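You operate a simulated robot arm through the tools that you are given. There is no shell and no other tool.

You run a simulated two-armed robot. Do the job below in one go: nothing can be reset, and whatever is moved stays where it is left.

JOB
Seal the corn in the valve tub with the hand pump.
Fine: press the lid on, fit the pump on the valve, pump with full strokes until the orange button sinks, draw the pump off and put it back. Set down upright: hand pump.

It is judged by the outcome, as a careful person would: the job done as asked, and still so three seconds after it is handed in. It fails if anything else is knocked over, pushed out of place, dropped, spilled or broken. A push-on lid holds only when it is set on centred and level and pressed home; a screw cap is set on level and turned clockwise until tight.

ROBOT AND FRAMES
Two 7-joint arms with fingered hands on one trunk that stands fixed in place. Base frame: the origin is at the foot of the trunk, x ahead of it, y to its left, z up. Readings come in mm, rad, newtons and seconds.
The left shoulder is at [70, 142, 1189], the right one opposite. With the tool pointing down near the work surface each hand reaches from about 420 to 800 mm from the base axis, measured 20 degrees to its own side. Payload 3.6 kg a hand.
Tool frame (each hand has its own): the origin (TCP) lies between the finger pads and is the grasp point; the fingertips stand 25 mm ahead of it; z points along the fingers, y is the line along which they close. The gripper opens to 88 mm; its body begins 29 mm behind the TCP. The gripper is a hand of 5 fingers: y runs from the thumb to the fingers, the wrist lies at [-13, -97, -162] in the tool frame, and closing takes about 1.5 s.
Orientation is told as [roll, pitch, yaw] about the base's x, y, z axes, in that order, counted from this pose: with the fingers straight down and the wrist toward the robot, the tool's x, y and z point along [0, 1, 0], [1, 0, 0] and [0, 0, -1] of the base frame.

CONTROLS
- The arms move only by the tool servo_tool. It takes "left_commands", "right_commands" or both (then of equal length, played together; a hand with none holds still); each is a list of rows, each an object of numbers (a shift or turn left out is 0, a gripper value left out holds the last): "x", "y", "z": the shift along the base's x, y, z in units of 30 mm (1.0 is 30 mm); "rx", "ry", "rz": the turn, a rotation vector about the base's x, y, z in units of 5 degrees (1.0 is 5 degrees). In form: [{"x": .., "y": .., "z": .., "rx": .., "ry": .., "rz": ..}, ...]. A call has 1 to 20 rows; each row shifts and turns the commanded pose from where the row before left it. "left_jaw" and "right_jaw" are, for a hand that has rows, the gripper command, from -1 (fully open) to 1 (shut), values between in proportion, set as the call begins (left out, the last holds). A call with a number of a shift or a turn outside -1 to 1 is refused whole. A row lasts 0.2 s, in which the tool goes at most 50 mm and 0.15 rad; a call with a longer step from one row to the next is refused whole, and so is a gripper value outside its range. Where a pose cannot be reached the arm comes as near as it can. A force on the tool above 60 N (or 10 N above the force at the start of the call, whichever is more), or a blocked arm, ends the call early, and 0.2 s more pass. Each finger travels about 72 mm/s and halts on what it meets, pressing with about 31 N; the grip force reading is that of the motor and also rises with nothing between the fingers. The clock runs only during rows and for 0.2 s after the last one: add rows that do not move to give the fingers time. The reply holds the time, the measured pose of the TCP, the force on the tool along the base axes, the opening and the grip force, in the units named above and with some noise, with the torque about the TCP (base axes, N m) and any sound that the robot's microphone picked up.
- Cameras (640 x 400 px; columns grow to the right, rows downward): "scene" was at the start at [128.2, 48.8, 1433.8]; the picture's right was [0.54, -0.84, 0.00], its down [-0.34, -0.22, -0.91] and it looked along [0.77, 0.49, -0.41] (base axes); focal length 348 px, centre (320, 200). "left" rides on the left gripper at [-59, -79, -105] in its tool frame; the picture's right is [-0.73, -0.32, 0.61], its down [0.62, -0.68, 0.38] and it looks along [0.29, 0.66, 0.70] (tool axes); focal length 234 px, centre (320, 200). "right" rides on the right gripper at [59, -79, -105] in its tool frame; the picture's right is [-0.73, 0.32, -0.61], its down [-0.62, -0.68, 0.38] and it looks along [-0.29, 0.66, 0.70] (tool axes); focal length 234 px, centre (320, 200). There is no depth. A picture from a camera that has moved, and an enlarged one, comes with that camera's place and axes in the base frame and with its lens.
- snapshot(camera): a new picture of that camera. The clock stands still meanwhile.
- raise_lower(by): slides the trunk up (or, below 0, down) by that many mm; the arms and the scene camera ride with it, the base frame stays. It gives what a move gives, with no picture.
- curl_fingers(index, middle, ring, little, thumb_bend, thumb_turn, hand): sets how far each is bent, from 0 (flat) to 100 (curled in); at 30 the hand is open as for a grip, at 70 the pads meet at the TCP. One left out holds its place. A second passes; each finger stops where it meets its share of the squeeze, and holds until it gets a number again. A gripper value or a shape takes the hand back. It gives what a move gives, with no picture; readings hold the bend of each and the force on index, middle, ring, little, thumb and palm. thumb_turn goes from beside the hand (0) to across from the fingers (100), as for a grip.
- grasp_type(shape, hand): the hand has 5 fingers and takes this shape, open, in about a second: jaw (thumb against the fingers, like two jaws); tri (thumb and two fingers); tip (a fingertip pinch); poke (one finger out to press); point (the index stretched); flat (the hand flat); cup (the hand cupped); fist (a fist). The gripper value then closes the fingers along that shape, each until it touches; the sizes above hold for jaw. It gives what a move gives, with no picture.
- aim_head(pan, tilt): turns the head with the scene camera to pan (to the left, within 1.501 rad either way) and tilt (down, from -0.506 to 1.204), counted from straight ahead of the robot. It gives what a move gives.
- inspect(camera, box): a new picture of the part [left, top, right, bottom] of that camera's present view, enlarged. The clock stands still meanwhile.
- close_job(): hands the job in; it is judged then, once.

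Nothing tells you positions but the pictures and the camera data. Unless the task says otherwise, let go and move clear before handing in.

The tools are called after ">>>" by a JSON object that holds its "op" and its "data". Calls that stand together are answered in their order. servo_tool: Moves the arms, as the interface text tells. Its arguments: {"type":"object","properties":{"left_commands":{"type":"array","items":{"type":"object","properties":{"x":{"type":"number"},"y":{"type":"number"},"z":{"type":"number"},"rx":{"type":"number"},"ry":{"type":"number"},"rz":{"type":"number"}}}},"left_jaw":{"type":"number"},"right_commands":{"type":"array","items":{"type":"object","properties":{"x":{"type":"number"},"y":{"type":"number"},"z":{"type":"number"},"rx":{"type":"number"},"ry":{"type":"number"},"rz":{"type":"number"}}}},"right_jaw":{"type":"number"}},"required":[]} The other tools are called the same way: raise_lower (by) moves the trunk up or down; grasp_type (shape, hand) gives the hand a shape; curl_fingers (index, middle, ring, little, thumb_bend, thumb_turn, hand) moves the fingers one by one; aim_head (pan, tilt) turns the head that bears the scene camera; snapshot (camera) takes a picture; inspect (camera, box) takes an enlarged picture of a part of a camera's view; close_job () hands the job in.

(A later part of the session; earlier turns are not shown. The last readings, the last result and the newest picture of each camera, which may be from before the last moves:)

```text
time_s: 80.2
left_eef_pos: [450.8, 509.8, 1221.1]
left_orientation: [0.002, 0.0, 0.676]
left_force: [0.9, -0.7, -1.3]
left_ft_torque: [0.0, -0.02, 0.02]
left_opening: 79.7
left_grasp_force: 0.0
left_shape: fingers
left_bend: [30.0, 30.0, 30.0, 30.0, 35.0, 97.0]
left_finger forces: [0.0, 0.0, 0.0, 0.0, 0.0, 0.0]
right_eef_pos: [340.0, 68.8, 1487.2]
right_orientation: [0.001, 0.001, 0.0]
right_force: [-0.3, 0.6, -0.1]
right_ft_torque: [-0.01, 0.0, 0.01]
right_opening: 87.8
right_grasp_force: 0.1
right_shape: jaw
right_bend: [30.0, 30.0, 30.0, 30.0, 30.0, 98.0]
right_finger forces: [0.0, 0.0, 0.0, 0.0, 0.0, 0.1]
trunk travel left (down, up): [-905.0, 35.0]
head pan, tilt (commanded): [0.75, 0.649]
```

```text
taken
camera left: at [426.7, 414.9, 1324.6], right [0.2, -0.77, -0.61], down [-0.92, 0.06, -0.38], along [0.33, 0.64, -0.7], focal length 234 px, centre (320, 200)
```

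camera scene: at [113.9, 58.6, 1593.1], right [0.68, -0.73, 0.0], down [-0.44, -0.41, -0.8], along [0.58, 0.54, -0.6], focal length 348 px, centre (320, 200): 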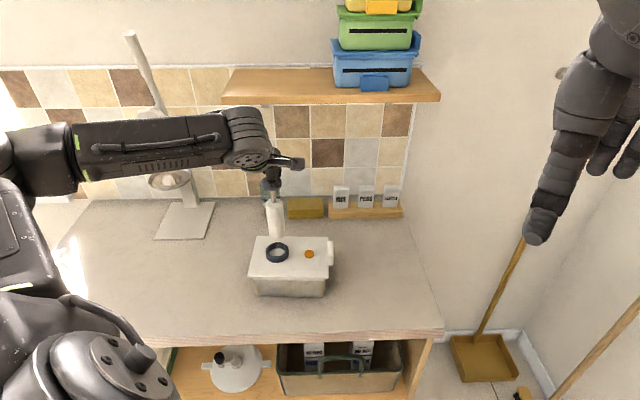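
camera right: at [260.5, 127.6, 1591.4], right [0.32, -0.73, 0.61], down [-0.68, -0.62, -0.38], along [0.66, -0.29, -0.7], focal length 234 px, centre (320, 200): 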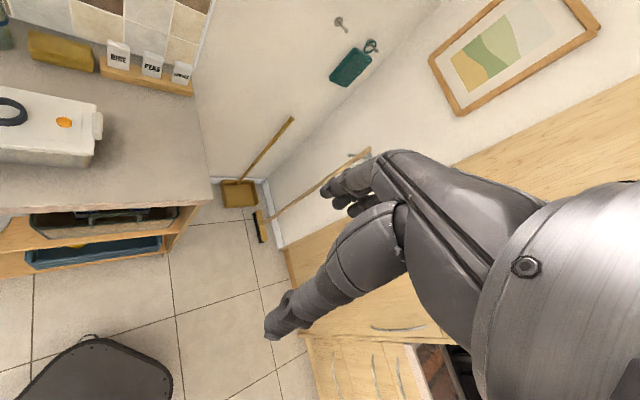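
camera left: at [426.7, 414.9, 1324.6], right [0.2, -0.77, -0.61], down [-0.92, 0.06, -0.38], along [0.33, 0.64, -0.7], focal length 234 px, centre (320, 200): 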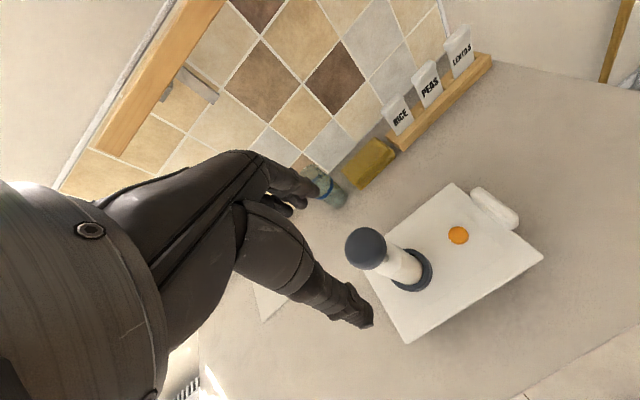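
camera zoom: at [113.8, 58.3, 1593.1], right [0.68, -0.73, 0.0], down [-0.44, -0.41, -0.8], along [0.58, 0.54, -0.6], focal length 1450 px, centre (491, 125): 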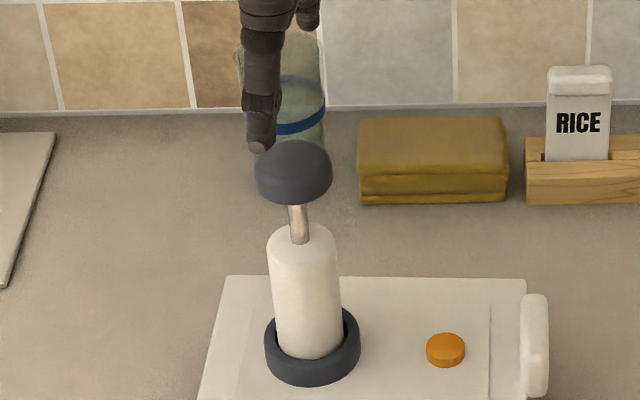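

The pump stands upright in the ring by itself. I level-align the hand over the knob and descend to grip it centrally.

>>> {"op": "servo_tool", "data": {"left_commands": [{"x": 0.2, "y": 0.28, "z": -0.3}, {"x": 0.21, "y": 0.29, "z": -0.4}, {"z": -0.6}, {}, {}]}}

>>> {"op": "inspect", "data": {"camera": "scene", "box": [244, 170, 314, 266]}}

>>> {"op": "inspect", "data": {"camera": "left", "box": [250, 160, 430, 350]}}

```text
time_s: 81.3
left_eef_pos: [462.3, 527.7, 1179.2]
left_orientation: [0.001, 0.0, 0.677]
left_force: [0.5, 0.0, -0.6]
left_ft_torque: [0.02, 0.04, 0.02]
left_opening: 79.5
left_grasp_force: 0.1
left_shape: fingers
left_bend: [30.0, 30.0, 30.0, 30.0, 35.0, 97.0]
left_finger forces: [0.0, 0.0, 0.1, 0.0, 0.0, 0.0]
right_eef_pos: [340.9, 71.0, 1488.1]
right_orientation: [0.001, 0.0, 0.0]
right_force: [-0.3, 0.5, 0.1]
right_ft_torque: [0.01, 0.03, -0.02]
right_opening: 88.0
right_grasp_force: 0.1
right_shape: jaw
right_bend: [30.0, 30.0, 30.0, 30.0, 30.0, 98.0]
right_finger forces: [0.0, 0.0, 0.0, 0.0, 0.1, 0.0]
trunk travel left (down, up): [-905.0, 35.0]
head pan, tilt (commanded): [0.75, 0.649]
```

```text
4.17 times, centred on (279, 218) of scene
camera zoom: at [113.9, 58.5, 1593.1], right [0.68, -0.73, 0.0], down [-0.44, -0.41, -0.8], along [0.58, 0.54, -0.6], focal length 1450 px, centre (491, 125)
```

zoom: 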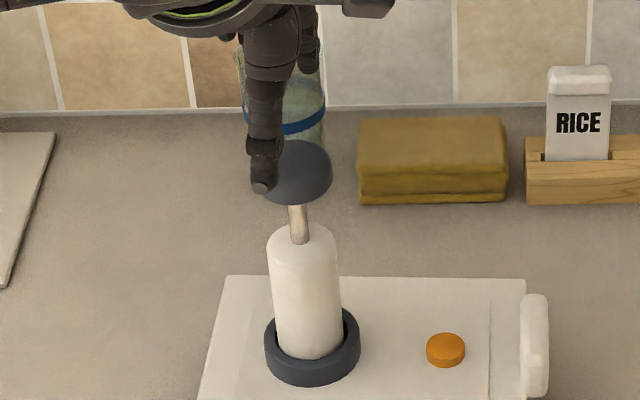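

```text
2.11 times, centred on (340, 255) of left
camera zoom: at [438.4, 432.6, 1284.1], right [0.2, -0.77, -0.61], down [-0.92, 0.06, -0.38], along [0.33, 0.64, -0.7], focal length 493 px, centre (278, 84)
```

zoom: 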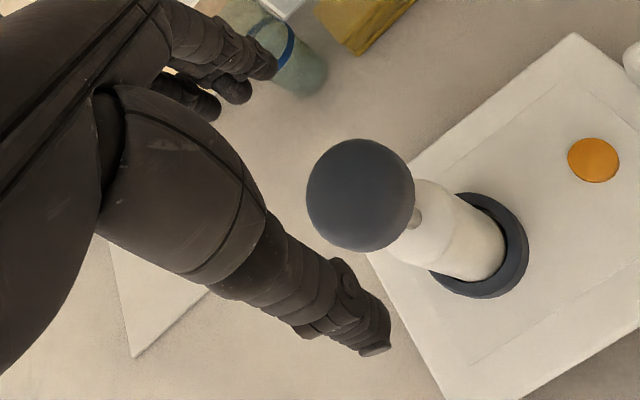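

>>> {"op": "servo_tool", "data": {"left_commands": [{"x": -0.05, "y": -0.12, "z": -0.4}, {"z": -0.45}, {"z": -0.4}, {}, {}]}}

>>> {"op": "inspect", "data": {"camera": "scene", "box": [244, 170, 314, 266]}}

>>> {"op": "inspect", "data": {"camera": "left", "box": [250, 160, 430, 350]}}

```text
time_s: 82.5
left_eef_pos: [461.8, 524.9, 1141.8]
left_orientation: [0.002, 0.0, 0.673]
left_force: [-0.3, 0.4, -0.7]
left_ft_torque: [-0.01, 0.01, 0.0]
left_opening: 79.1
left_grasp_force: 0.1
left_shape: fingers
left_bend: [30.0, 30.0, 30.0, 30.0, 35.0, 97.0]
left_finger forces: [0.0, 0.0, 0.1, 0.0, 0.0, 0.1]
right_eef_pos: [339.7, 68.3, 1488.8]
right_orientation: [0.0, 0.001, 0.0]
right_force: [-0.1, -0.6, -0.2]
right_ft_torque: [-0.01, 0.04, 0.0]
right_opening: 87.5
right_grasp_force: 0.0
right_shape: jaw
right_bend: [30.0, 30.0, 30.0, 30.0, 30.0, 98.0]
right_finger forces: [0.0, 0.1, 0.0, 0.1, 0.1, 0.1]
trunk travel left (down, up): [-905.0, 35.0]
head pan, tilt (commanded): [0.75, 0.649]
```

```text
4.17 times, centred on (279, 218) of scene
camera zoom: at [113.8, 58.3, 1593.1], right [0.68, -0.73, 0.0], down [-0.44, -0.41, -0.8], along [0.58, 0.54, -0.6], focal length 1450 px, centre (491, 125)
```

zoom: 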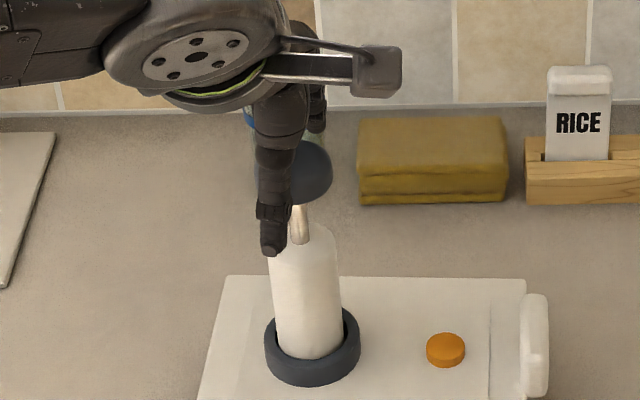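

```text
2.11 times, centred on (340, 255) of left
camera zoom: at [437.4, 430.1, 1246.7], right [0.2, -0.77, -0.61], down [-0.92, 0.06, -0.38], along [0.33, 0.64, -0.7], focal length 493 px, centre (278, 84)
```

zoom: 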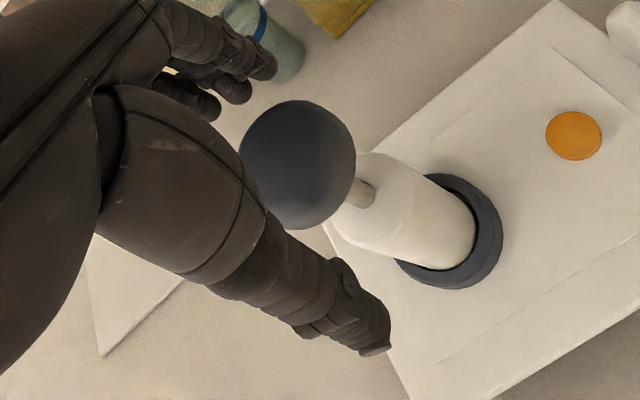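

>>> {"op": "servo_tool", "data": {"left_commands": [{"x": 0.01, "y": -0.06}, {}, {}]}}

>>> {"op": "curl_fingers", "data": {"hand": "left", "index": 42, "middle": 42, "thumb_bend": 46}}

>>> {"op": "inspect", "data": {"camera": "left", "box": [250, 160, 430, 350]}}

>>> {"op": "inspect", "data": {"camera": "scene", "box": [244, 170, 314, 266]}}

```text
time_s: 83.3
left_eef_pos: [463.2, 522.6, 1142.4]
left_orientation: [0.002, -0.001, 0.676]
left_force: [0.0, -0.5, -0.2]
left_ft_torque: [-0.02, -0.01, -0.04]
left_opening: 79.5
left_grasp_force: 0.1
left_shape: fingers
left_bend: [30.0, 30.0, 30.0, 30.0, 35.0, 97.0]
left_finger forces: [0.1, 0.1, 0.0, 0.0, 0.0, 0.0]
right_eef_pos: [340.0, 67.4, 1488.6]
right_orientation: [0.001, 0.0, 0.001]
right_force: [-0.7, 0.4, -0.7]
right_ft_torque: [0.02, 0.0, 0.03]
right_opening: 87.7
right_grasp_force: 0.1
right_shape: jaw
right_bend: [30.0, 30.0, 30.0, 30.0, 30.0, 98.0]
right_finger forces: [0.0, 0.1, 0.0, 0.0, 0.0, 0.0]
trunk travel left (down, up): [-905.0, 35.0]
head pan, tilt (commanded): [0.75, 0.649]
```

```text
time_s: 84.3
left_eef_pos: [462.6, 522.9, 1141.9]
left_orientation: [0.002, -0.001, 0.676]
left_force: [-0.1, -0.1, 0.1]
left_ft_torque: [0.0, -0.03, 0.03]
left_opening: 55.5
left_grasp_force: 0.0
left_shape: fingers
left_bend: [42.0, 42.0, 30.0, 30.0, 46.0, 97.0]
left_finger forces: [0.1, 0.1, 0.1, 0.0, 0.0, 0.0]
right_eef_pos: [340.8, 69.4, 1487.0]
right_orientation: [-0.001, 0.001, 0.001]
right_force: [0.3, -0.4, 0.7]
right_ft_torque: [-0.03, -0.01, -0.01]
right_opening: 87.7
right_grasp_force: 0.0
right_shape: jaw
right_bend: [30.0, 30.0, 30.0, 30.0, 30.0, 98.0]
right_finger forces: [0.1, 0.1, 0.1, 0.1, 0.0, 0.1]
trunk travel left (down, up): [-905.0, 35.0]
head pan, tilt (commanded): [0.75, 0.649]
```

```text
2.11 times, centred on (340, 255) of left
camera zoom: at [438.2, 428.0, 1247.1], right [0.2, -0.77, -0.61], down [-0.92, 0.06, -0.38], along [0.33, 0.64, -0.7], focal length 493 px, centre (278, 84)
```

zoom: 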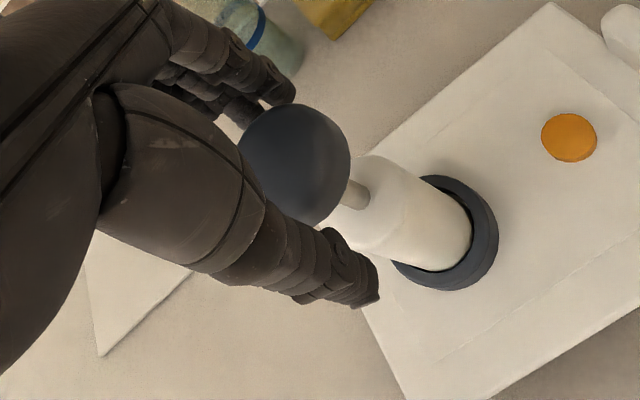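

```text
4.17 times, centred on (279, 218) of scene
camera zoom: at [113.8, 58.4, 1593.1], right [0.68, -0.73, 0.0], down [-0.44, -0.41, -0.8], along [0.58, 0.54, -0.6], focal length 1450 px, centre (491, 125)
```

zoom: 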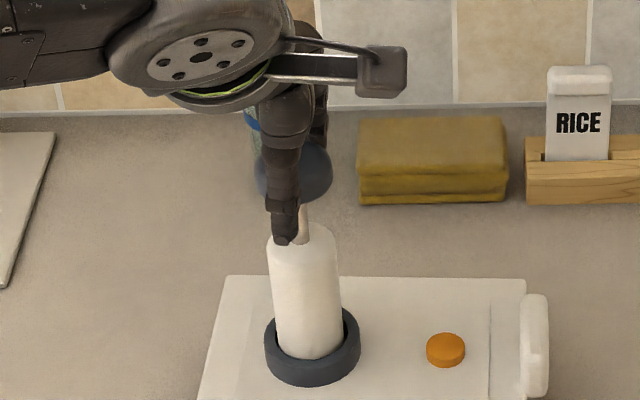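

>>> {"op": "servo_tool", "data": {"left_commands": [{"z": 0.1}, {}, {}]}}

>>> {"op": "curl_fingers", "data": {"hand": "left", "index": 46, "middle": 46, "thumb_bend": 56}}

>>> {"op": "inspect", "data": {"camera": "left", "box": [250, 160, 430, 350]}}

```text
time_s: 85.2
left_eef_pos: [464.4, 522.5, 1146.5]
left_orientation: [0.002, -0.002, 0.676]
left_force: [0.3, 0.1, -0.1]
left_ft_torque: [-0.02, 0.05, 0.03]
left_opening: 55.4
left_grasp_force: 0.1
left_shape: fingers
left_bend: [42.0, 42.0, 30.0, 30.0, 46.0, 97.0]
left_finger forces: [0.0, 0.0, 0.0, 0.0, 0.0, 0.0]
right_eef_pos: [339.1, 69.0, 1487.9]
right_orientation: [-0.001, 0.001, 0.002]
right_force: [-0.7, -0.3, -0.6]
right_ft_torque: [0.01, 0.02, -0.02]
right_opening: 87.6
right_grasp_force: 0.1
right_shape: jaw
right_bend: [30.0, 30.0, 30.0, 30.0, 30.0, 98.0]
right_finger forces: [0.0, 0.0, 0.0, 0.0, 0.0, 0.0]
trunk travel left (down, up): [-905.0, 35.0]
head pan, tilt (commanded): [0.75, 0.649]
```

```text
time_s: 86.2
left_eef_pos: [463.4, 522.3, 1145.0]
left_orientation: [0.002, 0.0, 0.677]
left_force: [0.6, 0.6, 0.0]
left_ft_torque: [-0.02, -0.02, 0.02]
left_opening: 39.9
left_grasp_force: 0.0
left_shape: fingers
left_bend: [46.0, 46.0, 30.0, 30.0, 56.0, 97.0]
left_finger forces: [0.0, 0.1, 0.0, 0.0, 0.0, 0.0]
right_eef_pos: [340.9, 69.4, 1487.8]
right_orientation: [0.0, -0.001, 0.001]
right_force: [0.8, -0.2, 0.3]
right_ft_torque: [0.02, 0.03, 0.0]
right_opening: 87.9
right_grasp_force: 0.1
right_shape: jaw
right_bend: [30.0, 30.0, 30.0, 30.0, 30.0, 98.0]
right_finger forces: [0.0, 0.0, 0.1, 0.0, 0.1, 0.1]
trunk travel left (down, up): [-905.0, 35.0]
head pan, tilt (commanded): [0.75, 0.649]
```

```text
2.11 times, centred on (340, 255) of left
camera zoom: at [438.3, 427.8, 1250.5], right [0.2, -0.77, -0.61], down [-0.92, 0.06, -0.38], along [0.33, 0.64, -0.7], focal length 493 px, centre (278, 84)
```

zoom: 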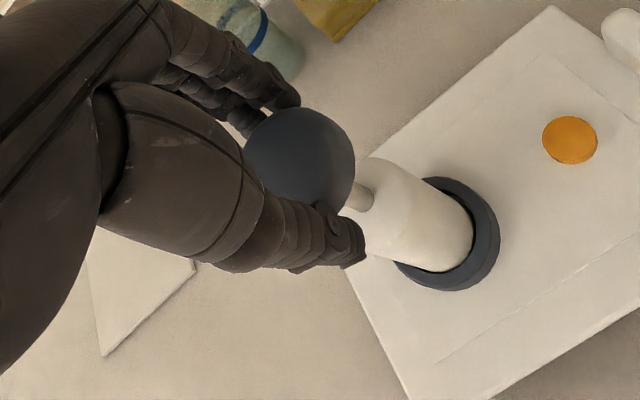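

>>> {"op": "curl_fingers", "data": {"hand": "left", "index": 49, "middle": 49, "thumb_bend": 62}}

>>> {"op": "inspect", "data": {"camera": "left", "box": [250, 160, 430, 350]}}

>>> {"op": "inspect", "data": {"camera": "scene", "box": [244, 170, 314, 266]}}

```text
time_s: 87.2
left_eef_pos: [462.7, 522.9, 1145.1]
left_orientation: [0.001, 0.0, 0.677]
left_force: [0.3, -0.2, 0.4]
left_ft_torque: [0.03, -0.02, -0.04]
left_opening: 33.8
left_grasp_force: 0.9
left_shape: fingers
left_bend: [48.0, 48.0, 30.0, 30.0, 60.0, 97.0]
left_finger forces: [0.8, 0.4, 0.0, 0.0, 1.3, 0.1]
right_eef_pos: [341.2, 68.6, 1486.5]
right_orientation: [0.001, 0.001, -0.001]
right_force: [-0.6, -0.4, 0.0]
right_ft_torque: [-0.01, -0.01, 0.0]
right_opening: 87.6
right_grasp_force: 0.0
right_shape: jaw
right_bend: [30.0, 30.0, 30.0, 30.0, 30.0, 98.0]
right_finger forces: [0.0, 0.0, 0.0, 0.0, 0.0, 0.0]
trunk travel left (down, up): [-905.0, 35.0]
head pan, tilt (commanded): [0.75, 0.649]
```

```text
2.11 times, centred on (340, 255) of left
camera zoom: at [438.3, 427.8, 1250.5], right [0.2, -0.77, -0.61], down [-0.92, 0.06, -0.38], along [0.33, 0.64, -0.7], focal length 493 px, centre (278, 84)
```

zoom: 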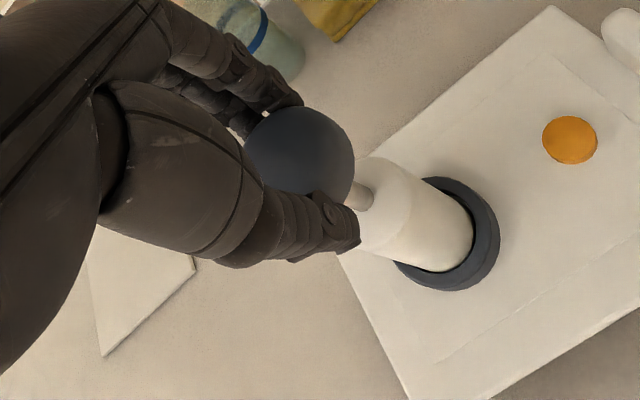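

```text
4.17 times, centred on (279, 218) of scene
camera zoom: at [113.8, 58.4, 1593.1], right [0.68, -0.73, 0.0], down [-0.44, -0.41, -0.8], along [0.58, 0.54, -0.6], focal length 1450 px, centre (491, 125)
```

zoom: 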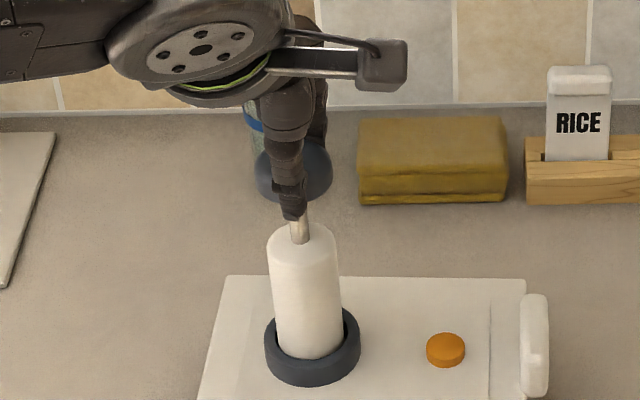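

Light, centred contact with the pump upright. Now squeeze.

>>> {"op": "curl_fingers", "data": {"hand": "left", "index": 58, "middle": 58, "thumb_bend": 72}}

>>> {"op": "inspect", "data": {"camera": "scene", "box": [244, 170, 314, 266]}}

>>> {"op": "inspect", "data": {"camera": "left", "box": [250, 160, 430, 350]}}

```text
time_s: 88.2
left_eef_pos: [461.5, 522.7, 1146.0]
left_orientation: [0.001, 0.002, 0.676]
left_force: [0.3, -0.1, 0.7]
left_ft_torque: [0.04, -0.02, 0.03]
left_opening: 30.6
left_grasp_force: 8.5
left_shape: fingers
left_bend: [50.0, 52.0, 30.0, 30.0, 62.0, 96.0]
left_finger forces: [4.5, 3.5, 0.0, 0.1, 8.0, 0.0]
right_eef_pos: [339.4, 69.2, 1487.5]
right_orientation: [-0.001, 0.0, -0.001]
right_force: [-1.0, 0.0, 0.3]
right_ft_torque: [-0.02, -0.01, 0.01]
right_opening: 87.8
right_grasp_force: 0.1
right_shape: jaw
right_bend: [30.0, 30.0, 30.0, 30.0, 30.0, 98.0]
right_finger forces: [0.0, 0.0, 0.0, 0.0, 0.1, 0.0]
trunk travel left (down, up): [-905.0, 35.0]
head pan, tilt (commanded): [0.75, 0.649]
```

```text
4.17 times, centred on (279, 218) of scene
camera zoom: at [113.8, 58.5, 1593.1], right [0.68, -0.73, 0.0], down [-0.44, -0.41, -0.8], along [0.58, 0.54, -0.6], focal length 1450 px, centre (491, 125)
```

zoom: 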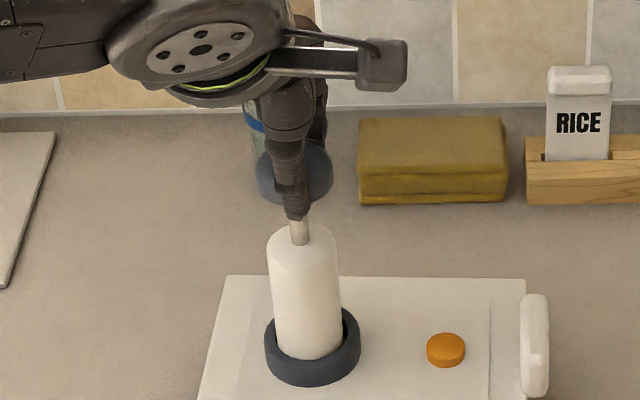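

```text
2.11 times, centred on (340, 255) of left
camera zoom: at [438.2, 427.9, 1250.5], right [0.2, -0.77, -0.61], down [-0.92, 0.06, -0.38], along [0.33, 0.64, -0.7], focal length 493 px, centre (278, 84)
```

zoom: 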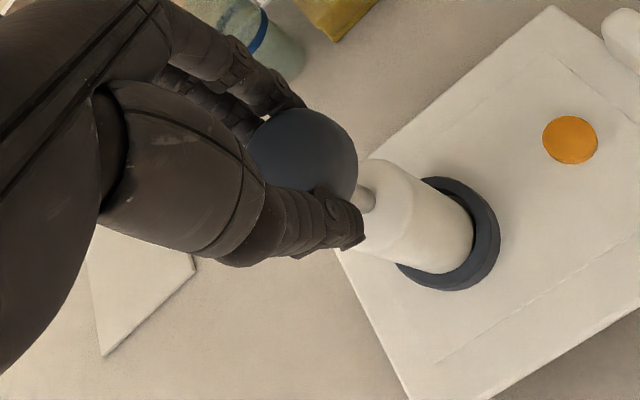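

>>> {"op": "curl_fingers", "data": {"hand": "left", "index": 72, "middle": 72, "thumb_bend": 86}}

>>> {"op": "servo_tool", "data": {"left_commands": [{"z": -0.15}, {"z": -0.15}, {"z": -0.15}, {"z": -0.15}, {"z": -0.15}, {}]}}

>>> {"op": "inspect", "data": {"camera": "scene", "box": [244, 170, 314, 266]}}

>>> {"op": "inspect", "data": {"camera": "left", "box": [250, 160, 430, 350]}}

```text
time_s: 89.2
left_eef_pos: [461.8, 523.0, 1145.9]
left_orientation: [0.002, -0.002, 0.675]
left_force: [0.8, 1.2, 0.5]
left_ft_torque: [0.12, -0.1, -0.01]
left_opening: 28.9
left_grasp_force: 18.0
left_shape: fingers
left_bend: [56.0, 60.0, 30.0, 30.0, 58.0, 94.0]
left_finger forces: [9.9, 8.7, 0.1, 0.1, 17.1, 0.1]
right_eef_pos: [339.7, 69.3, 1488.3]
right_orientation: [-0.002, 0.0, 0.0]
right_force: [0.3, -0.2, -0.7]
right_ft_torque: [0.0, 0.03, -0.03]
right_opening: 87.7
right_grasp_force: 0.1
right_shape: jaw
right_bend: [30.0, 30.0, 30.0, 30.0, 30.0, 98.0]
right_finger forces: [0.0, 0.1, 0.1, 0.1, 0.0, 0.0]
trunk travel left (down, up): [-905.0, 35.0]
head pan, tilt (commanded): [0.75, 0.649]
```

```text
time_s: 90.5
left_eef_pos: [463.7, 519.9, 1125.1]
left_orientation: [0.001, 0.001, 0.676]
left_force: [2.6, 3.1, 2.8]
left_ft_torque: [0.29, -0.22, -0.03]
left_opening: 29.5
left_grasp_force: 18.9
left_shape: fingers
left_bend: [56.0, 60.0, 30.0, 30.0, 58.0, 94.0]
left_finger forces: [10.4, 10.5, 0.1, 0.0, 17.3, 0.0]
right_eef_pos: [340.4, 68.0, 1489.1]
right_orientation: [0.0, -0.001, 0.002]
right_force: [-0.7, 0.1, -0.8]
right_ft_torque: [0.0, -0.04, 0.06]
right_opening: 87.5
right_grasp_force: 0.1
right_shape: jaw
right_bend: [30.0, 30.0, 30.0, 30.0, 30.0, 98.0]
right_finger forces: [0.0, 0.0, 0.0, 0.0, 0.0, 0.1]
trunk travel left (down, up): [-905.0, 35.0]
head pan, tilt (commanded): [0.75, 0.649]
```

```text
4.17 times, centred on (279, 218) of scene
camera zoom: at [114.0, 58.7, 1593.1], right [0.68, -0.73, 0.0], down [-0.44, -0.41, -0.8], along [0.58, 0.54, -0.6], focal length 1450 px, centre (491, 125)
```

zoom: 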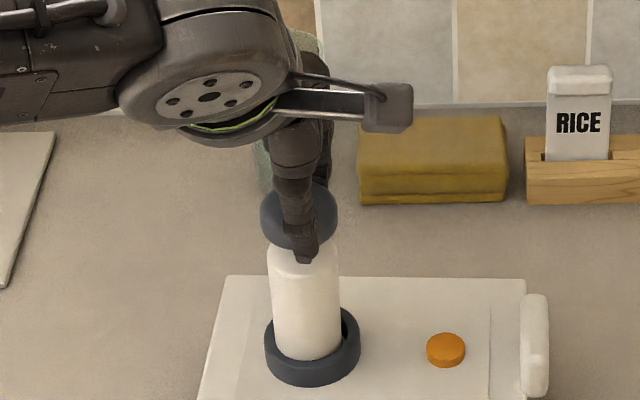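

```text
2.11 times, centred on (340, 255) of left
camera zoom: at [439.2, 426.4, 1229.4], right [0.2, -0.77, -0.61], down [-0.92, 0.06, -0.38], along [0.33, 0.64, -0.7], focal length 493 px, centre (278, 84)
```

zoom: 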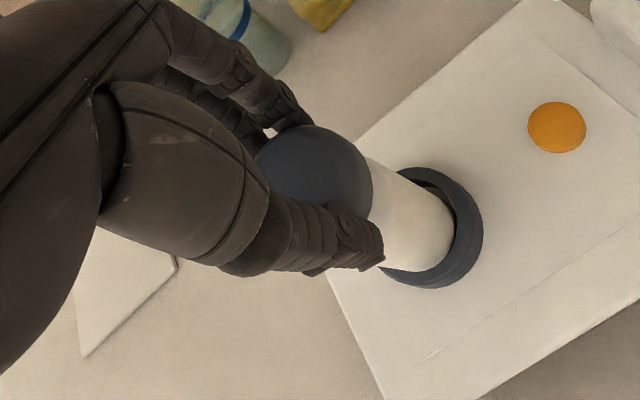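

>>> {"op": "servo_tool", "data": {"left_commands": [{"z": -0.12}, {"z": -0.12}, {}]}}

>>> {"op": "servo_tool", "data": {"left_commands": [{"z": -0.12}, {}, {}]}}

>>> {"op": "servo_tool", "data": {"left_commands": [{"z": -0.12}, {}, {}]}}

>>> {"op": "inspect", "data": {"camera": "scene", "box": [244, 170, 314, 266]}}

>>> {"op": "inspect", "data": {"camera": "left", "box": [250, 160, 430, 350]}}

```text
time_s: 91.3
left_eef_pos: [463.2, 520.1, 1119.1]
left_orientation: [0.001, -0.002, 0.675]
left_force: [3.1, 3.6, 11.8]
left_ft_torque: [0.29, -0.25, -0.04]
left_opening: 29.1
left_grasp_force: 20.0
left_shape: fingers
left_bend: [56.0, 60.0, 30.0, 30.0, 58.0, 94.0]
left_finger forces: [11.2, 12.0, 0.0, 0.0, 17.2, 0.0]
right_eef_pos: [339.6, 68.0, 1489.3]
right_orientation: [0.0, -0.001, 0.001]
right_force: [-0.3, 1.1, -0.4]
right_ft_torque: [0.02, 0.04, 0.02]
right_opening: 87.7
right_grasp_force: 0.0
right_shape: jaw
right_bend: [30.0, 30.0, 30.0, 30.0, 30.0, 98.0]
right_finger forces: [0.0, 0.0, 0.0, 0.0, 0.1, 0.0]
trunk travel left (down, up): [-905.0, 35.0]
head pan, tilt (commanded): [0.75, 0.649]
```

```text
time_s: 92.2
left_eef_pos: [461.4, 518.0, 1116.6]
left_orientation: [0.002, -0.005, 0.676]
left_force: [4.8, 6.3, 27.1]
left_ft_torque: [0.36, -0.33, -0.04]
left_opening: 29.3
left_grasp_force: 22.4
left_shape: fingers
left_bend: [55.0, 59.0, 30.0, 30.0, 58.0, 94.0]
left_finger forces: [13.1, 14.6, 0.1, 0.0, 16.9, 0.1]
right_eef_pos: [336.6, 66.3, 1487.9]
right_orientation: [0.001, -0.001, -0.001]
right_force: [0.2, 0.4, -0.8]
right_ft_torque: [0.04, 0.01, -0.03]
right_opening: 87.6
right_grasp_force: 0.0
right_shape: jaw
right_bend: [30.0, 30.0, 30.0, 30.0, 30.0, 98.0]
right_finger forces: [0.1, 0.1, 0.1, 0.0, 0.1, 0.1]
trunk travel left (down, up): [-905.0, 35.0]
head pan, tilt (commanded): [0.75, 0.649]
```

```text
time_s: 93.0
left_eef_pos: [461.9, 518.6, 1107.2]
left_orientation: [0.001, 0.007, 0.675]
left_force: [1.3, 0.4, 10.2]
left_ft_torque: [-0.09, -0.07, 0.02]
left_opening: 21.3
left_grasp_force: 19.9
left_shape: fingers
left_bend: [56.0, 65.0, 30.0, 30.0, 63.0, 95.0]
left_finger forces: [18.4, 7.6, 0.0, 0.0, 13.3, 0.0]
right_eef_pos: [340.8, 67.5, 1487.1]
right_orientation: [-0.001, 0.001, -0.001]
right_force: [1.0, -0.2, -0.4]
right_ft_torque: [0.0, 0.0, -0.02]
right_opening: 87.7
right_grasp_force: 0.1
right_shape: jaw
right_bend: [30.0, 30.0, 30.0, 30.0, 30.0, 98.0]
right_finger forces: [0.0, 0.0, 0.0, 0.0, 0.0, 0.1]
trunk travel left (down, up): [-905.0, 35.0]
head pan, tilt (commanded): [0.75, 0.649]
```

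```text
4.17 times, centred on (279, 218) of scene
camera zoom: at [113.5, 57.4, 1592.6], right [0.68, -0.73, 0.0], down [-0.44, -0.41, -0.8], along [0.58, 0.54, -0.6], focal length 1450 px, centre (491, 125)
```

zoom: 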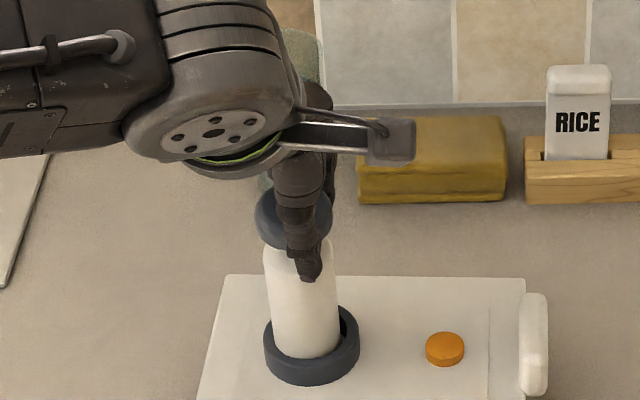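

```text
2.11 times, centred on (340, 255) of left
camera zoom: at [437.9, 423.6, 1212.9], right [0.2, -0.77, -0.61], down [-0.92, 0.06, -0.38], along [0.33, 0.64, -0.7], focal length 493 px, centre (278, 84)
```

zoom: 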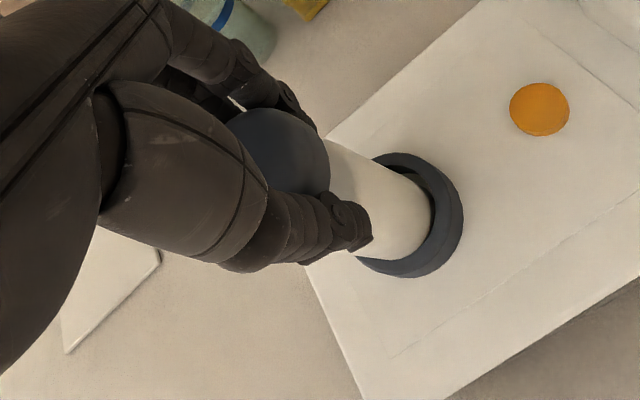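

The stroke's end stop is at about 25–26 mm of travel (force rose sharply at TCP ≈1120), and my grip then slipped down past the knob. I'll open, raise the hand to the right height relative to the knob, and regrip.

>>> {"op": "curl_fingers", "data": {"hand": "left", "index": 40, "middle": 40, "thumb_bend": 42}}

>>> {"op": "inspect", "data": {"camera": "scene", "box": [244, 170, 314, 266]}}

>>> {"op": "inspect", "data": {"camera": "left", "box": [250, 160, 430, 350]}}

```text
time_s: 94.0
left_eef_pos: [461.9, 519.5, 1111.2]
left_orientation: [0.002, -0.002, 0.675]
left_force: [-0.5, -0.1, 0.2]
left_ft_torque: [-0.01, -0.01, -0.01]
left_opening: 61.3
left_grasp_force: 0.3
left_shape: fingers
left_bend: [40.0, 40.0, 30.0, 30.0, 42.0, 97.0]
left_finger forces: [0.0, 0.0, 0.0, 0.0, 0.0, 0.0]
right_eef_pos: [339.4, 69.0, 1487.9]
right_orientation: [0.001, 0.0, 0.001]
right_force: [0.5, 0.7, -0.1]
right_ft_torque: [-0.04, 0.03, 0.02]
right_opening: 87.8
right_grasp_force: 0.0
right_shape: jaw
right_bend: [30.0, 30.0, 30.0, 30.0, 30.0, 98.0]
right_finger forces: [0.0, 0.0, 0.0, 0.0, 0.0, 0.0]
trunk travel left (down, up): [-905.0, 35.0]
head pan, tilt (commanded): [0.75, 0.649]
```

```text
4.17 times, centred on (279, 218) of scene
camera zoom: at [113.6, 58.3, 1593.1], right [0.68, -0.73, 0.0], down [-0.44, -0.41, -0.8], along [0.58, 0.54, -0.6], focal length 1450 px, centre (491, 125)
```

zoom: 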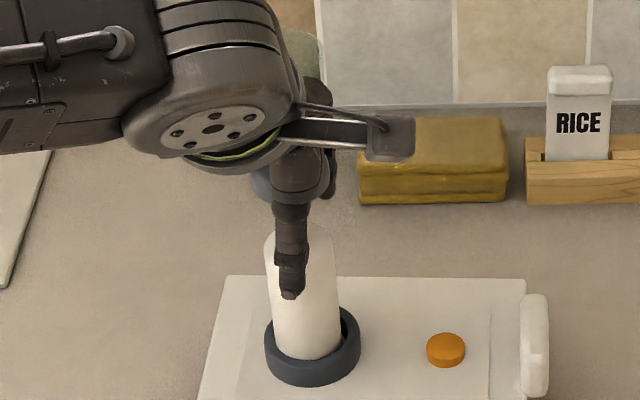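

```text
2.11 times, centred on (340, 255) of left
camera zoom: at [438.5, 425.1, 1215.0], right [0.2, -0.77, -0.61], down [-0.92, 0.06, -0.38], along [0.33, 0.64, -0.7], focal length 493 px, centre (278, 84)
```

zoom: 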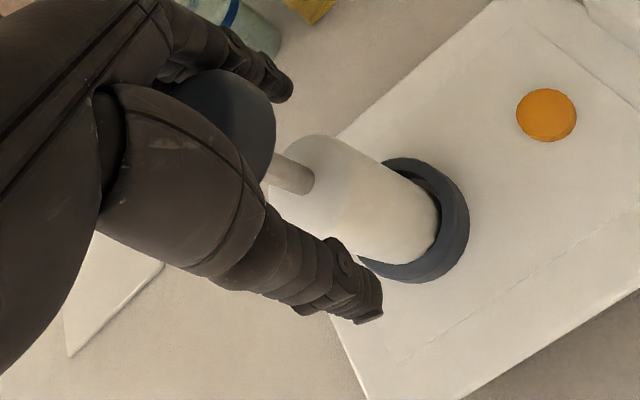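

The plunger sprang back up by itself — it's spring-loaded, so I only need to push it down fully each time and let it return. I raise the hand back to the knob and take a moderate grip.

>>> {"op": "servo_tool", "data": {"left_commands": [{"z": 0.4}, {"z": 0.4}, {"z": 0.37}, {}, {}]}}

>>> {"op": "inspect", "data": {"camera": "scene", "box": [244, 170, 314, 266]}}

>>> {"op": "inspect", "data": {"camera": "left", "box": [250, 160, 430, 350]}}

```text
time_s: 95.2
left_eef_pos: [461.7, 519.0, 1145.8]
left_orientation: [0.001, 0.001, 0.676]
left_force: [0.5, 0.0, 0.1]
left_ft_torque: [0.03, 0.01, 0.01]
left_opening: 61.1
left_grasp_force: 0.0
left_shape: fingers
left_bend: [40.0, 40.0, 30.0, 30.0, 42.0, 97.0]
left_finger forces: [0.1, 0.0, 0.0, 0.0, 0.0, 0.0]
right_eef_pos: [339.0, 68.0, 1487.5]
right_orientation: [-0.001, -0.001, 0.0]
right_force: [0.1, 0.4, -1.7]
right_ft_torque: [-0.02, -0.01, -0.01]
right_opening: 87.5
right_grasp_force: 0.0
right_shape: jaw
right_bend: [30.0, 30.0, 30.0, 30.0, 30.0, 98.0]
right_finger forces: [0.0, 0.0, 0.0, 0.1, 0.0, 0.1]
trunk travel left (down, up): [-905.0, 35.0]
head pan, tilt (commanded): [0.75, 0.649]
```

```text
4.17 times, centred on (279, 218) of scene
camera zoom: at [113.8, 58.4, 1593.1], right [0.68, -0.73, 0.0], down [-0.44, -0.41, -0.8], along [0.58, 0.54, -0.6], focal length 1450 px, centre (491, 125)
```

zoom: 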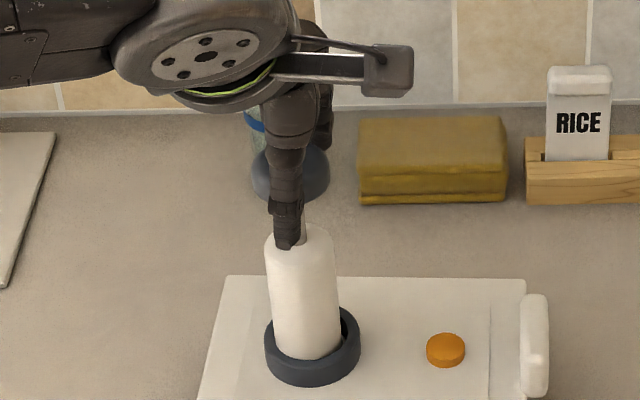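

```text
2.11 times, centred on (340, 255) of left
camera zoom: at [438.1, 424.1, 1249.5], right [0.2, -0.77, -0.61], down [-0.92, 0.06, -0.38], along [0.33, 0.64, -0.7], focal length 493 px, centre (278, 84)
```

zoom: 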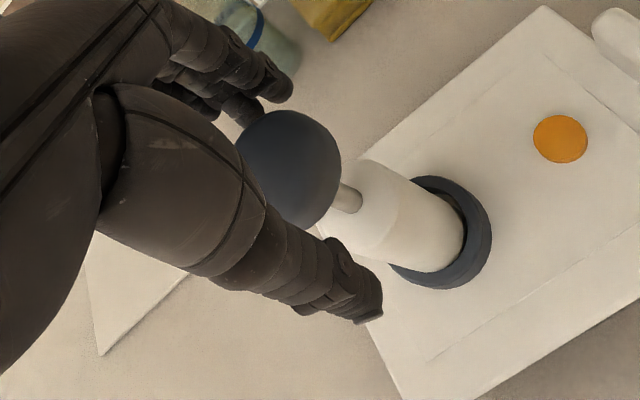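

>>> {"op": "servo_tool", "data": {"left_commands": [{"x": -0.02, "y": 0.06}, {}, {}]}}

>>> {"op": "curl_fingers", "data": {"hand": "left", "index": 47, "middle": 47, "thumb_bend": 59}}

>>> {"op": "curl_fingers", "data": {"hand": "left", "index": 60, "middle": 61, "thumb_bend": 78}}

>>> {"op": "inspect", "data": {"camera": "scene", "box": [244, 170, 314, 266]}}

>>> {"op": "inspect", "data": {"camera": "left", "box": [250, 160, 430, 350]}}

```text
time_s: 96.0
left_eef_pos: [461.9, 520.1, 1144.0]
left_orientation: [0.0, 0.001, 0.673]
left_force: [-1.0, -0.3, 0.2]
left_ft_torque: [-0.01, 0.02, -0.01]
left_opening: 61.1
left_grasp_force: 0.0
left_shape: fingers
left_bend: [40.0, 40.0, 30.0, 30.0, 42.0, 97.0]
left_finger forces: [0.1, 0.0, 0.0, 0.0, 0.0, 0.0]
right_eef_pos: [340.1, 68.8, 1487.2]
right_orientation: [0.0, 0.001, 0.002]
right_force: [0.7, -0.9, 0.0]
right_ft_torque: [-0.03, -0.01, -0.02]
right_opening: 87.9
right_grasp_force: 0.1
right_shape: jaw
right_bend: [30.0, 30.0, 30.0, 30.0, 30.0, 98.0]
right_finger forces: [0.0, 0.0, 0.1, 0.1, 0.0, 0.0]
trunk travel left (down, up): [-905.0, 35.0]
head pan, tilt (commanded): [0.75, 0.649]
```

```text
time_s: 97.0
left_eef_pos: [462.1, 521.4, 1145.3]
left_orientation: [0.002, -0.001, 0.675]
left_force: [-0.5, -0.1, 0.5]
left_ft_torque: [-0.02, 0.0, -0.02]
left_opening: 35.6
left_grasp_force: 0.0
left_shape: fingers
left_bend: [47.0, 47.0, 30.0, 30.0, 59.0, 97.0]
left_finger forces: [0.0, 0.0, 0.1, 0.0, 0.0, 0.0]
right_eef_pos: [338.9, 68.9, 1488.4]
right_orientation: [0.001, 0.0, -0.001]
right_force: [-0.1, -0.3, 0.3]
right_ft_torque: [0.03, -0.01, -0.01]
right_opening: 87.5
right_grasp_force: 0.0
right_shape: jaw
right_bend: [30.0, 30.0, 30.0, 30.0, 30.0, 98.0]
right_finger forces: [0.1, 0.0, 0.1, 0.0, 0.1, 0.0]
trunk travel left (down, up): [-905.0, 35.0]
head pan, tilt (commanded): [0.75, 0.649]
```

```text
time_s: 98.0
left_eef_pos: [460.8, 521.9, 1145.3]
left_orientation: [0.002, -0.001, 0.676]
left_force: [0.3, 0.4, 0.3]
left_ft_torque: [0.08, -0.08, -0.02]
left_opening: 29.1
left_grasp_force: 10.6
left_shape: fingers
left_bend: [51.0, 54.0, 30.0, 30.0, 61.0, 96.0]
left_finger forces: [5.0, 5.6, 0.1, 0.1, 9.9, 0.1]
right_eef_pos: [339.6, 68.7, 1487.6]
right_orientation: [0.001, 0.001, 0.001]
right_force: [-0.1, 0.2, -0.1]
right_ft_torque: [-0.03, -0.03, 0.0]
right_opening: 87.8
right_grasp_force: 0.1
right_shape: jaw
right_bend: [30.0, 30.0, 30.0, 30.0, 30.0, 98.0]
right_finger forces: [0.0, 0.0, 0.0, 0.1, 0.0, 0.1]
trunk travel left (down, up): [-905.0, 35.0]
head pan, tilt (commanded): [0.75, 0.649]
```

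```text
4.17 times, centred on (279, 218) of scene
camera zoom: at [113.9, 58.5, 1593.1], right [0.68, -0.73, 0.0], down [-0.44, -0.41, -0.8], along [0.58, 0.54, -0.6], focal length 1450 px, centre (491, 125)
```

zoom: 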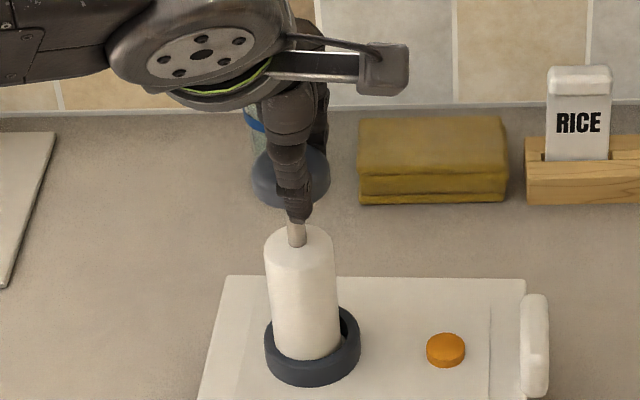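

```text
2.11 times, centred on (340, 255) of left
camera zoom: at [437.8, 426.5, 1249.4], right [0.2, -0.77, -0.61], down [-0.92, 0.06, -0.38], along [0.33, 0.64, -0.7], focal length 493 px, centre (278, 84)
```

zoom: 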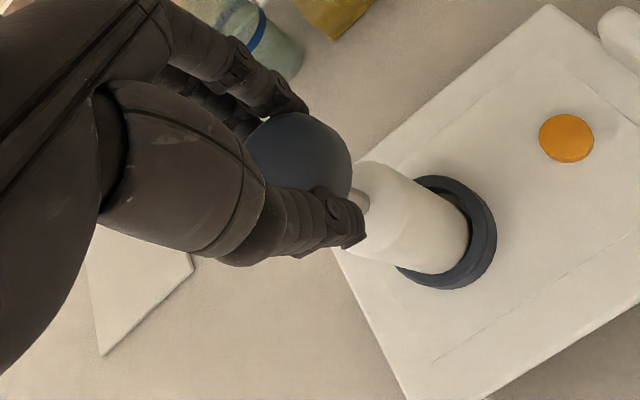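

>>> {"op": "servo_tool", "data": {"left_commands": [{"z": -0.17}, {"z": -0.17}, {"z": -0.17}, {"z": -0.17}, {"z": -0.17}, {}, {}]}}

>>> {"op": "servo_tool", "data": {"left_commands": [{"z": -0.08}, {}, {}]}}

>>> {"op": "inspect", "data": {"camera": "scene", "box": [244, 170, 314, 266]}}

```text
time_s: 99.5
left_eef_pos: [461.0, 523.9, 1118.7]
left_orientation: [0.002, 0.002, 0.674]
left_force: [1.8, 0.6, 4.5]
left_ft_torque: [0.04, -0.07, -0.09]
left_opening: 28.8
left_grasp_force: 10.6
left_shape: fingers
left_bend: [51.0, 54.0, 30.0, 30.0, 62.0, 96.0]
left_finger forces: [5.6, 5.4, 0.0, 0.0, 10.3, 0.0]
right_eef_pos: [339.4, 68.1, 1488.9]
right_orientation: [0.0, 0.001, 0.001]
right_force: [0.2, 0.5, 0.9]
right_ft_torque: [0.01, -0.03, -0.01]
right_opening: 87.9
right_grasp_force: 0.0
right_shape: jaw
right_bend: [30.0, 30.0, 30.0, 30.0, 30.0, 98.0]
right_finger forces: [0.1, 0.0, 0.0, 0.0, 0.1, 0.0]
trunk travel left (down, up): [-905.0, 35.0]
head pan, tilt (commanded): [0.75, 0.649]
```

```text
time_s: 100.3
left_eef_pos: [459.6, 522.8, 1117.4]
left_orientation: [0.003, 0.0, 0.674]
left_force: [3.0, 1.1, 10.0]
left_ft_torque: [0.1, -0.18, -0.06]
left_opening: 28.8
left_grasp_force: 11.6
left_shape: fingers
left_bend: [51.0, 54.0, 30.0, 30.0, 62.0, 96.0]
left_finger forces: [6.1, 6.7, 0.0, 0.0, 10.5, 0.0]
right_eef_pos: [339.7, 67.4, 1488.3]
right_orientation: [0.002, 0.001, -0.001]
right_force: [0.7, 0.5, -0.1]
right_ft_torque: [0.01, -0.01, -0.01]
right_opening: 87.6
right_grasp_force: 0.1
right_shape: jaw
right_bend: [30.0, 30.0, 30.0, 30.0, 30.0, 98.0]
right_finger forces: [0.1, 0.1, 0.1, 0.0, 0.0, 0.1]
trunk travel left (down, up): [-905.0, 35.0]
head pan, tilt (commanded): [0.75, 0.649]
```

```text
4.17 times, centred on (279, 218) of scene
camera zoom: at [113.1, 56.6, 1593.3], right [0.68, -0.73, 0.0], down [-0.44, -0.41, -0.8], along [0.58, 0.54, -0.6], focal length 1450 px, centre (491, 125)
```

zoom: 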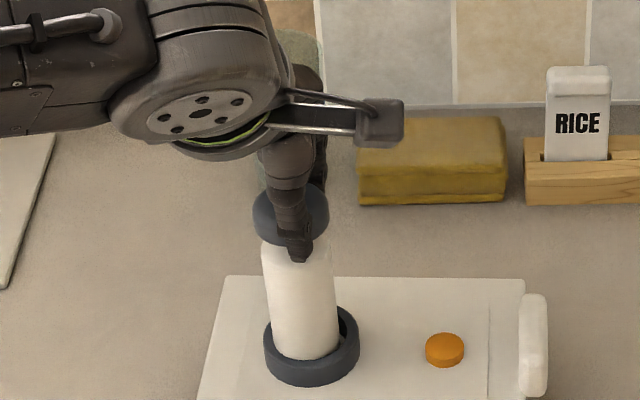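

>>> {"op": "inspect", "data": {"camera": "left", "box": [290, 190, 410, 290]}}

>>> {"op": "inspect", "data": {"camera": "scene", "box": [262, 210, 292, 240]}}

```text
4.00 times, centred on (350, 240) of left
camera zoom: at [436.1, 428.0, 1222.3], right [0.2, -0.77, -0.61], down [-0.92, 0.06, -0.38], along [0.33, 0.64, -0.69], focal length 937 px, centre (200, 40)
```

zoom: 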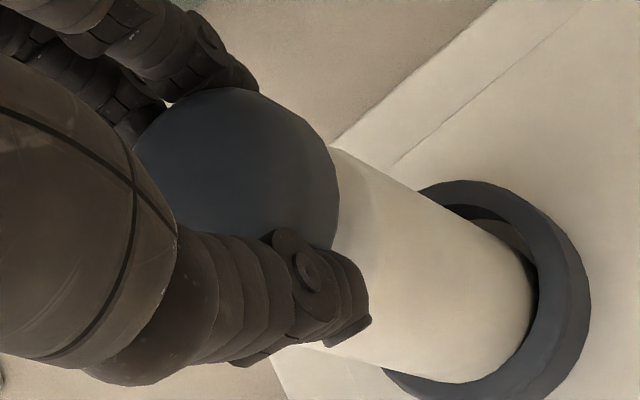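

```text
13.33 times, centred on (277, 225) of scene
camera zoom: at [113.1, 56.6, 1593.3], right [0.68, -0.73, 0.0], down [-0.44, -0.41, -0.8], along [0.58, 0.54, -0.6], focal length 4641 px, centre (893, -133)
```

zoom: 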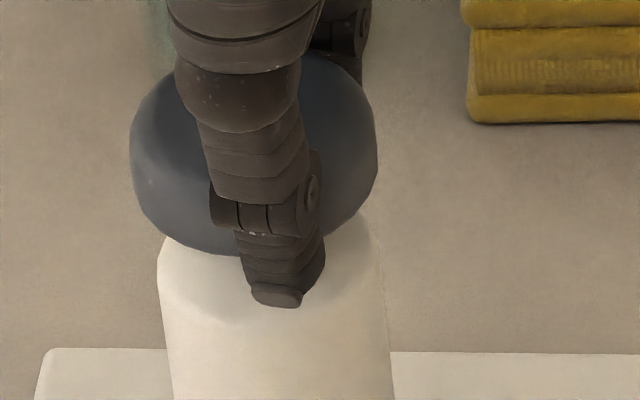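

The thumb tip is again what stops the stroke (a ~13 mm gap remains under the knob). I'll release, and instead press the knob from above with the closed fingertips; the spring will return it.

>>> {"op": "servo_tool", "data": {"left_commands": [{"z": 0.2}, {"z": 0.25}, {"z": 0.25}, {"z": 0.2}, {}]}}

>>> {"op": "curl_fingers", "data": {"hand": "left", "index": 40, "middle": 40, "thumb_bend": 40}}

>>> {"op": "servo_tool", "data": {"left_commands": [{"z": 0.5}, {"z": 0.7}, {"z": 0.7}, {"z": 0.5}, {}]}}

>>> {"op": "servo_tool", "data": {"left_commands": [{}, {}, {}, {}, {}, {}, {}], "left_jaw": 1}}

>>> {"op": "inspect", "data": {"camera": "scene", "box": [244, 150, 314, 266]}}

>>> {"op": "snapshot", "data": {"camera": "left"}}

```text
time_s: 101.5
left_eef_pos: [460.3, 522.6, 1145.4]
left_orientation: [0.003, 0.001, 0.676]
left_force: [0.1, 1.2, 0.0]
left_ft_torque: [0.07, -0.07, 0.02]
left_opening: 29.0
left_grasp_force: 10.3
left_shape: fingers
left_bend: [51.0, 54.0, 30.0, 30.0, 62.0, 96.0]
left_finger forces: [4.6, 5.7, 0.0, 0.0, 10.2, 0.1]
right_eef_pos: [340.0, 69.0, 1488.0]
right_orientation: [0.001, 0.0, 0.0]
right_force: [0.4, 0.1, -0.1]
right_ft_torque: [0.04, -0.01, 0.0]
right_opening: 87.8
right_grasp_force: 0.1
right_shape: jaw
right_bend: [30.0, 30.0, 30.0, 30.0, 30.0, 98.0]
right_finger forces: [0.1, 0.1, 0.0, 0.0, 0.1, 0.0]
trunk travel left (down, up): [-905.0, 35.0]
head pan, tilt (commanded): [0.75, 0.649]
```

```text
time_s: 102.5
left_eef_pos: [461.3, 523.6, 1145.4]
left_orientation: [0.002, -0.001, 0.677]
left_force: [0.5, -0.4, -0.3]
left_ft_torque: [-0.02, -0.01, 0.01]
left_opening: 63.2
left_grasp_force: 0.1
left_shape: fingers
left_bend: [40.0, 40.0, 30.0, 30.0, 40.0, 97.0]
left_finger forces: [0.1, 0.1, 0.0, 0.0, 0.1, 0.1]
right_eef_pos: [340.4, 68.6, 1487.3]
right_orientation: [0.0, -0.002, 0.001]
right_force: [-0.3, 0.6, 0.3]
right_ft_torque: [0.0, 0.0, 0.02]
right_opening: 87.5
right_grasp_force: 0.0
right_shape: jaw
right_bend: [30.0, 30.0, 30.0, 30.0, 30.0, 98.0]
right_finger forces: [0.1, 0.0, 0.1, 0.1, 0.1, 0.0]
trunk travel left (down, up): [-905.0, 35.0]
head pan, tilt (commanded): [0.75, 0.649]
```

```text
time_s: 103.8
left_eef_pos: [459.2, 523.4, 1216.4]
left_orientation: [0.002, 0.0, 0.674]
left_force: [-0.7, 1.5, 1.1]
left_ft_torque: [0.01, 0.02, -0.03]
left_opening: 63.1
left_grasp_force: 0.0
left_shape: fingers
left_bend: [40.0, 40.0, 30.0, 30.0, 40.0, 97.0]
left_finger forces: [0.0, 0.0, 0.0, 0.0, 0.0, 0.1]
right_eef_pos: [339.7, 68.5, 1487.1]
right_orientation: [0.001, 0.0, -0.002]
right_force: [-0.3, 0.0, -0.5]
right_ft_torque: [0.03, -0.05, 0.0]
right_opening: 87.9
right_grasp_force: 0.0
right_shape: jaw
right_bend: [30.0, 30.0, 30.0, 30.0, 30.0, 98.0]
right_finger forces: [0.0, 0.1, 0.0, 0.0, 0.0, 0.0]
trunk travel left (down, up): [-905.0, 35.0]
head pan, tilt (commanded): [0.75, 0.649]
```

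```text
time_s: 105.3
left_eef_pos: [460.8, 523.6, 1216.1]
left_orientation: [0.003, 0.001, 0.676]
left_force: [-0.3, -0.5, 0.7]
left_ft_torque: [0.03, -0.01, 0.01]
left_opening: 0.0
left_grasp_force: 30.4
left_shape: jaw
left_bend: [70.0, 70.0, 70.0, 70.0, 40.0, 100.0]
left_finger forces: [0.0, 0.0, 0.1, 0.0, 0.1, 0.1]
right_eef_pos: [338.6, 69.3, 1487.7]
right_orientation: [0.0, 0.0, -0.001]
right_force: [-0.4, -0.1, 0.1]
right_ft_torque: [0.01, -0.01, 0.03]
right_opening: 87.8
right_grasp_force: 0.1
right_shape: jaw
right_bend: [30.0, 30.0, 30.0, 30.0, 30.0, 98.0]
right_finger forces: [0.0, 0.0, 0.0, 0.0, 0.0, 0.1]
trunk travel left (down, up): [-905.0, 35.0]
head pan, tilt (commanded): [0.75, 0.649]
```

```text
3.45 times, centred on (279, 208) of scene
camera zoom: at [113.8, 58.4, 1593.1], right [0.68, -0.73, 0.0], down [-0.44, -0.41, -0.8], along [0.58, 0.54, -0.6], focal length 1200 px, centre (461, 172)
```

zoom: 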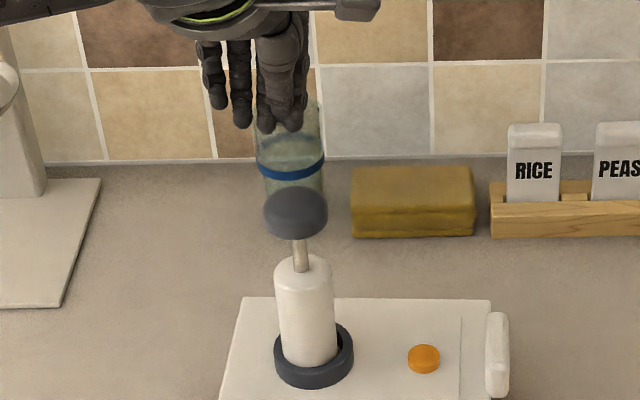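

```text
taken
camera left: at [435.8, 428.7, 1320.9], right [0.2, -0.77, -0.61], down [-0.92, 0.06, -0.38], along [0.33, 0.64, -0.7], focal length 234 px, centre (320, 200)
```

left: 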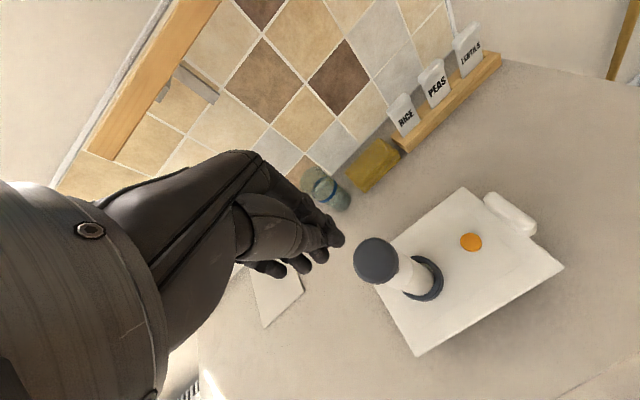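

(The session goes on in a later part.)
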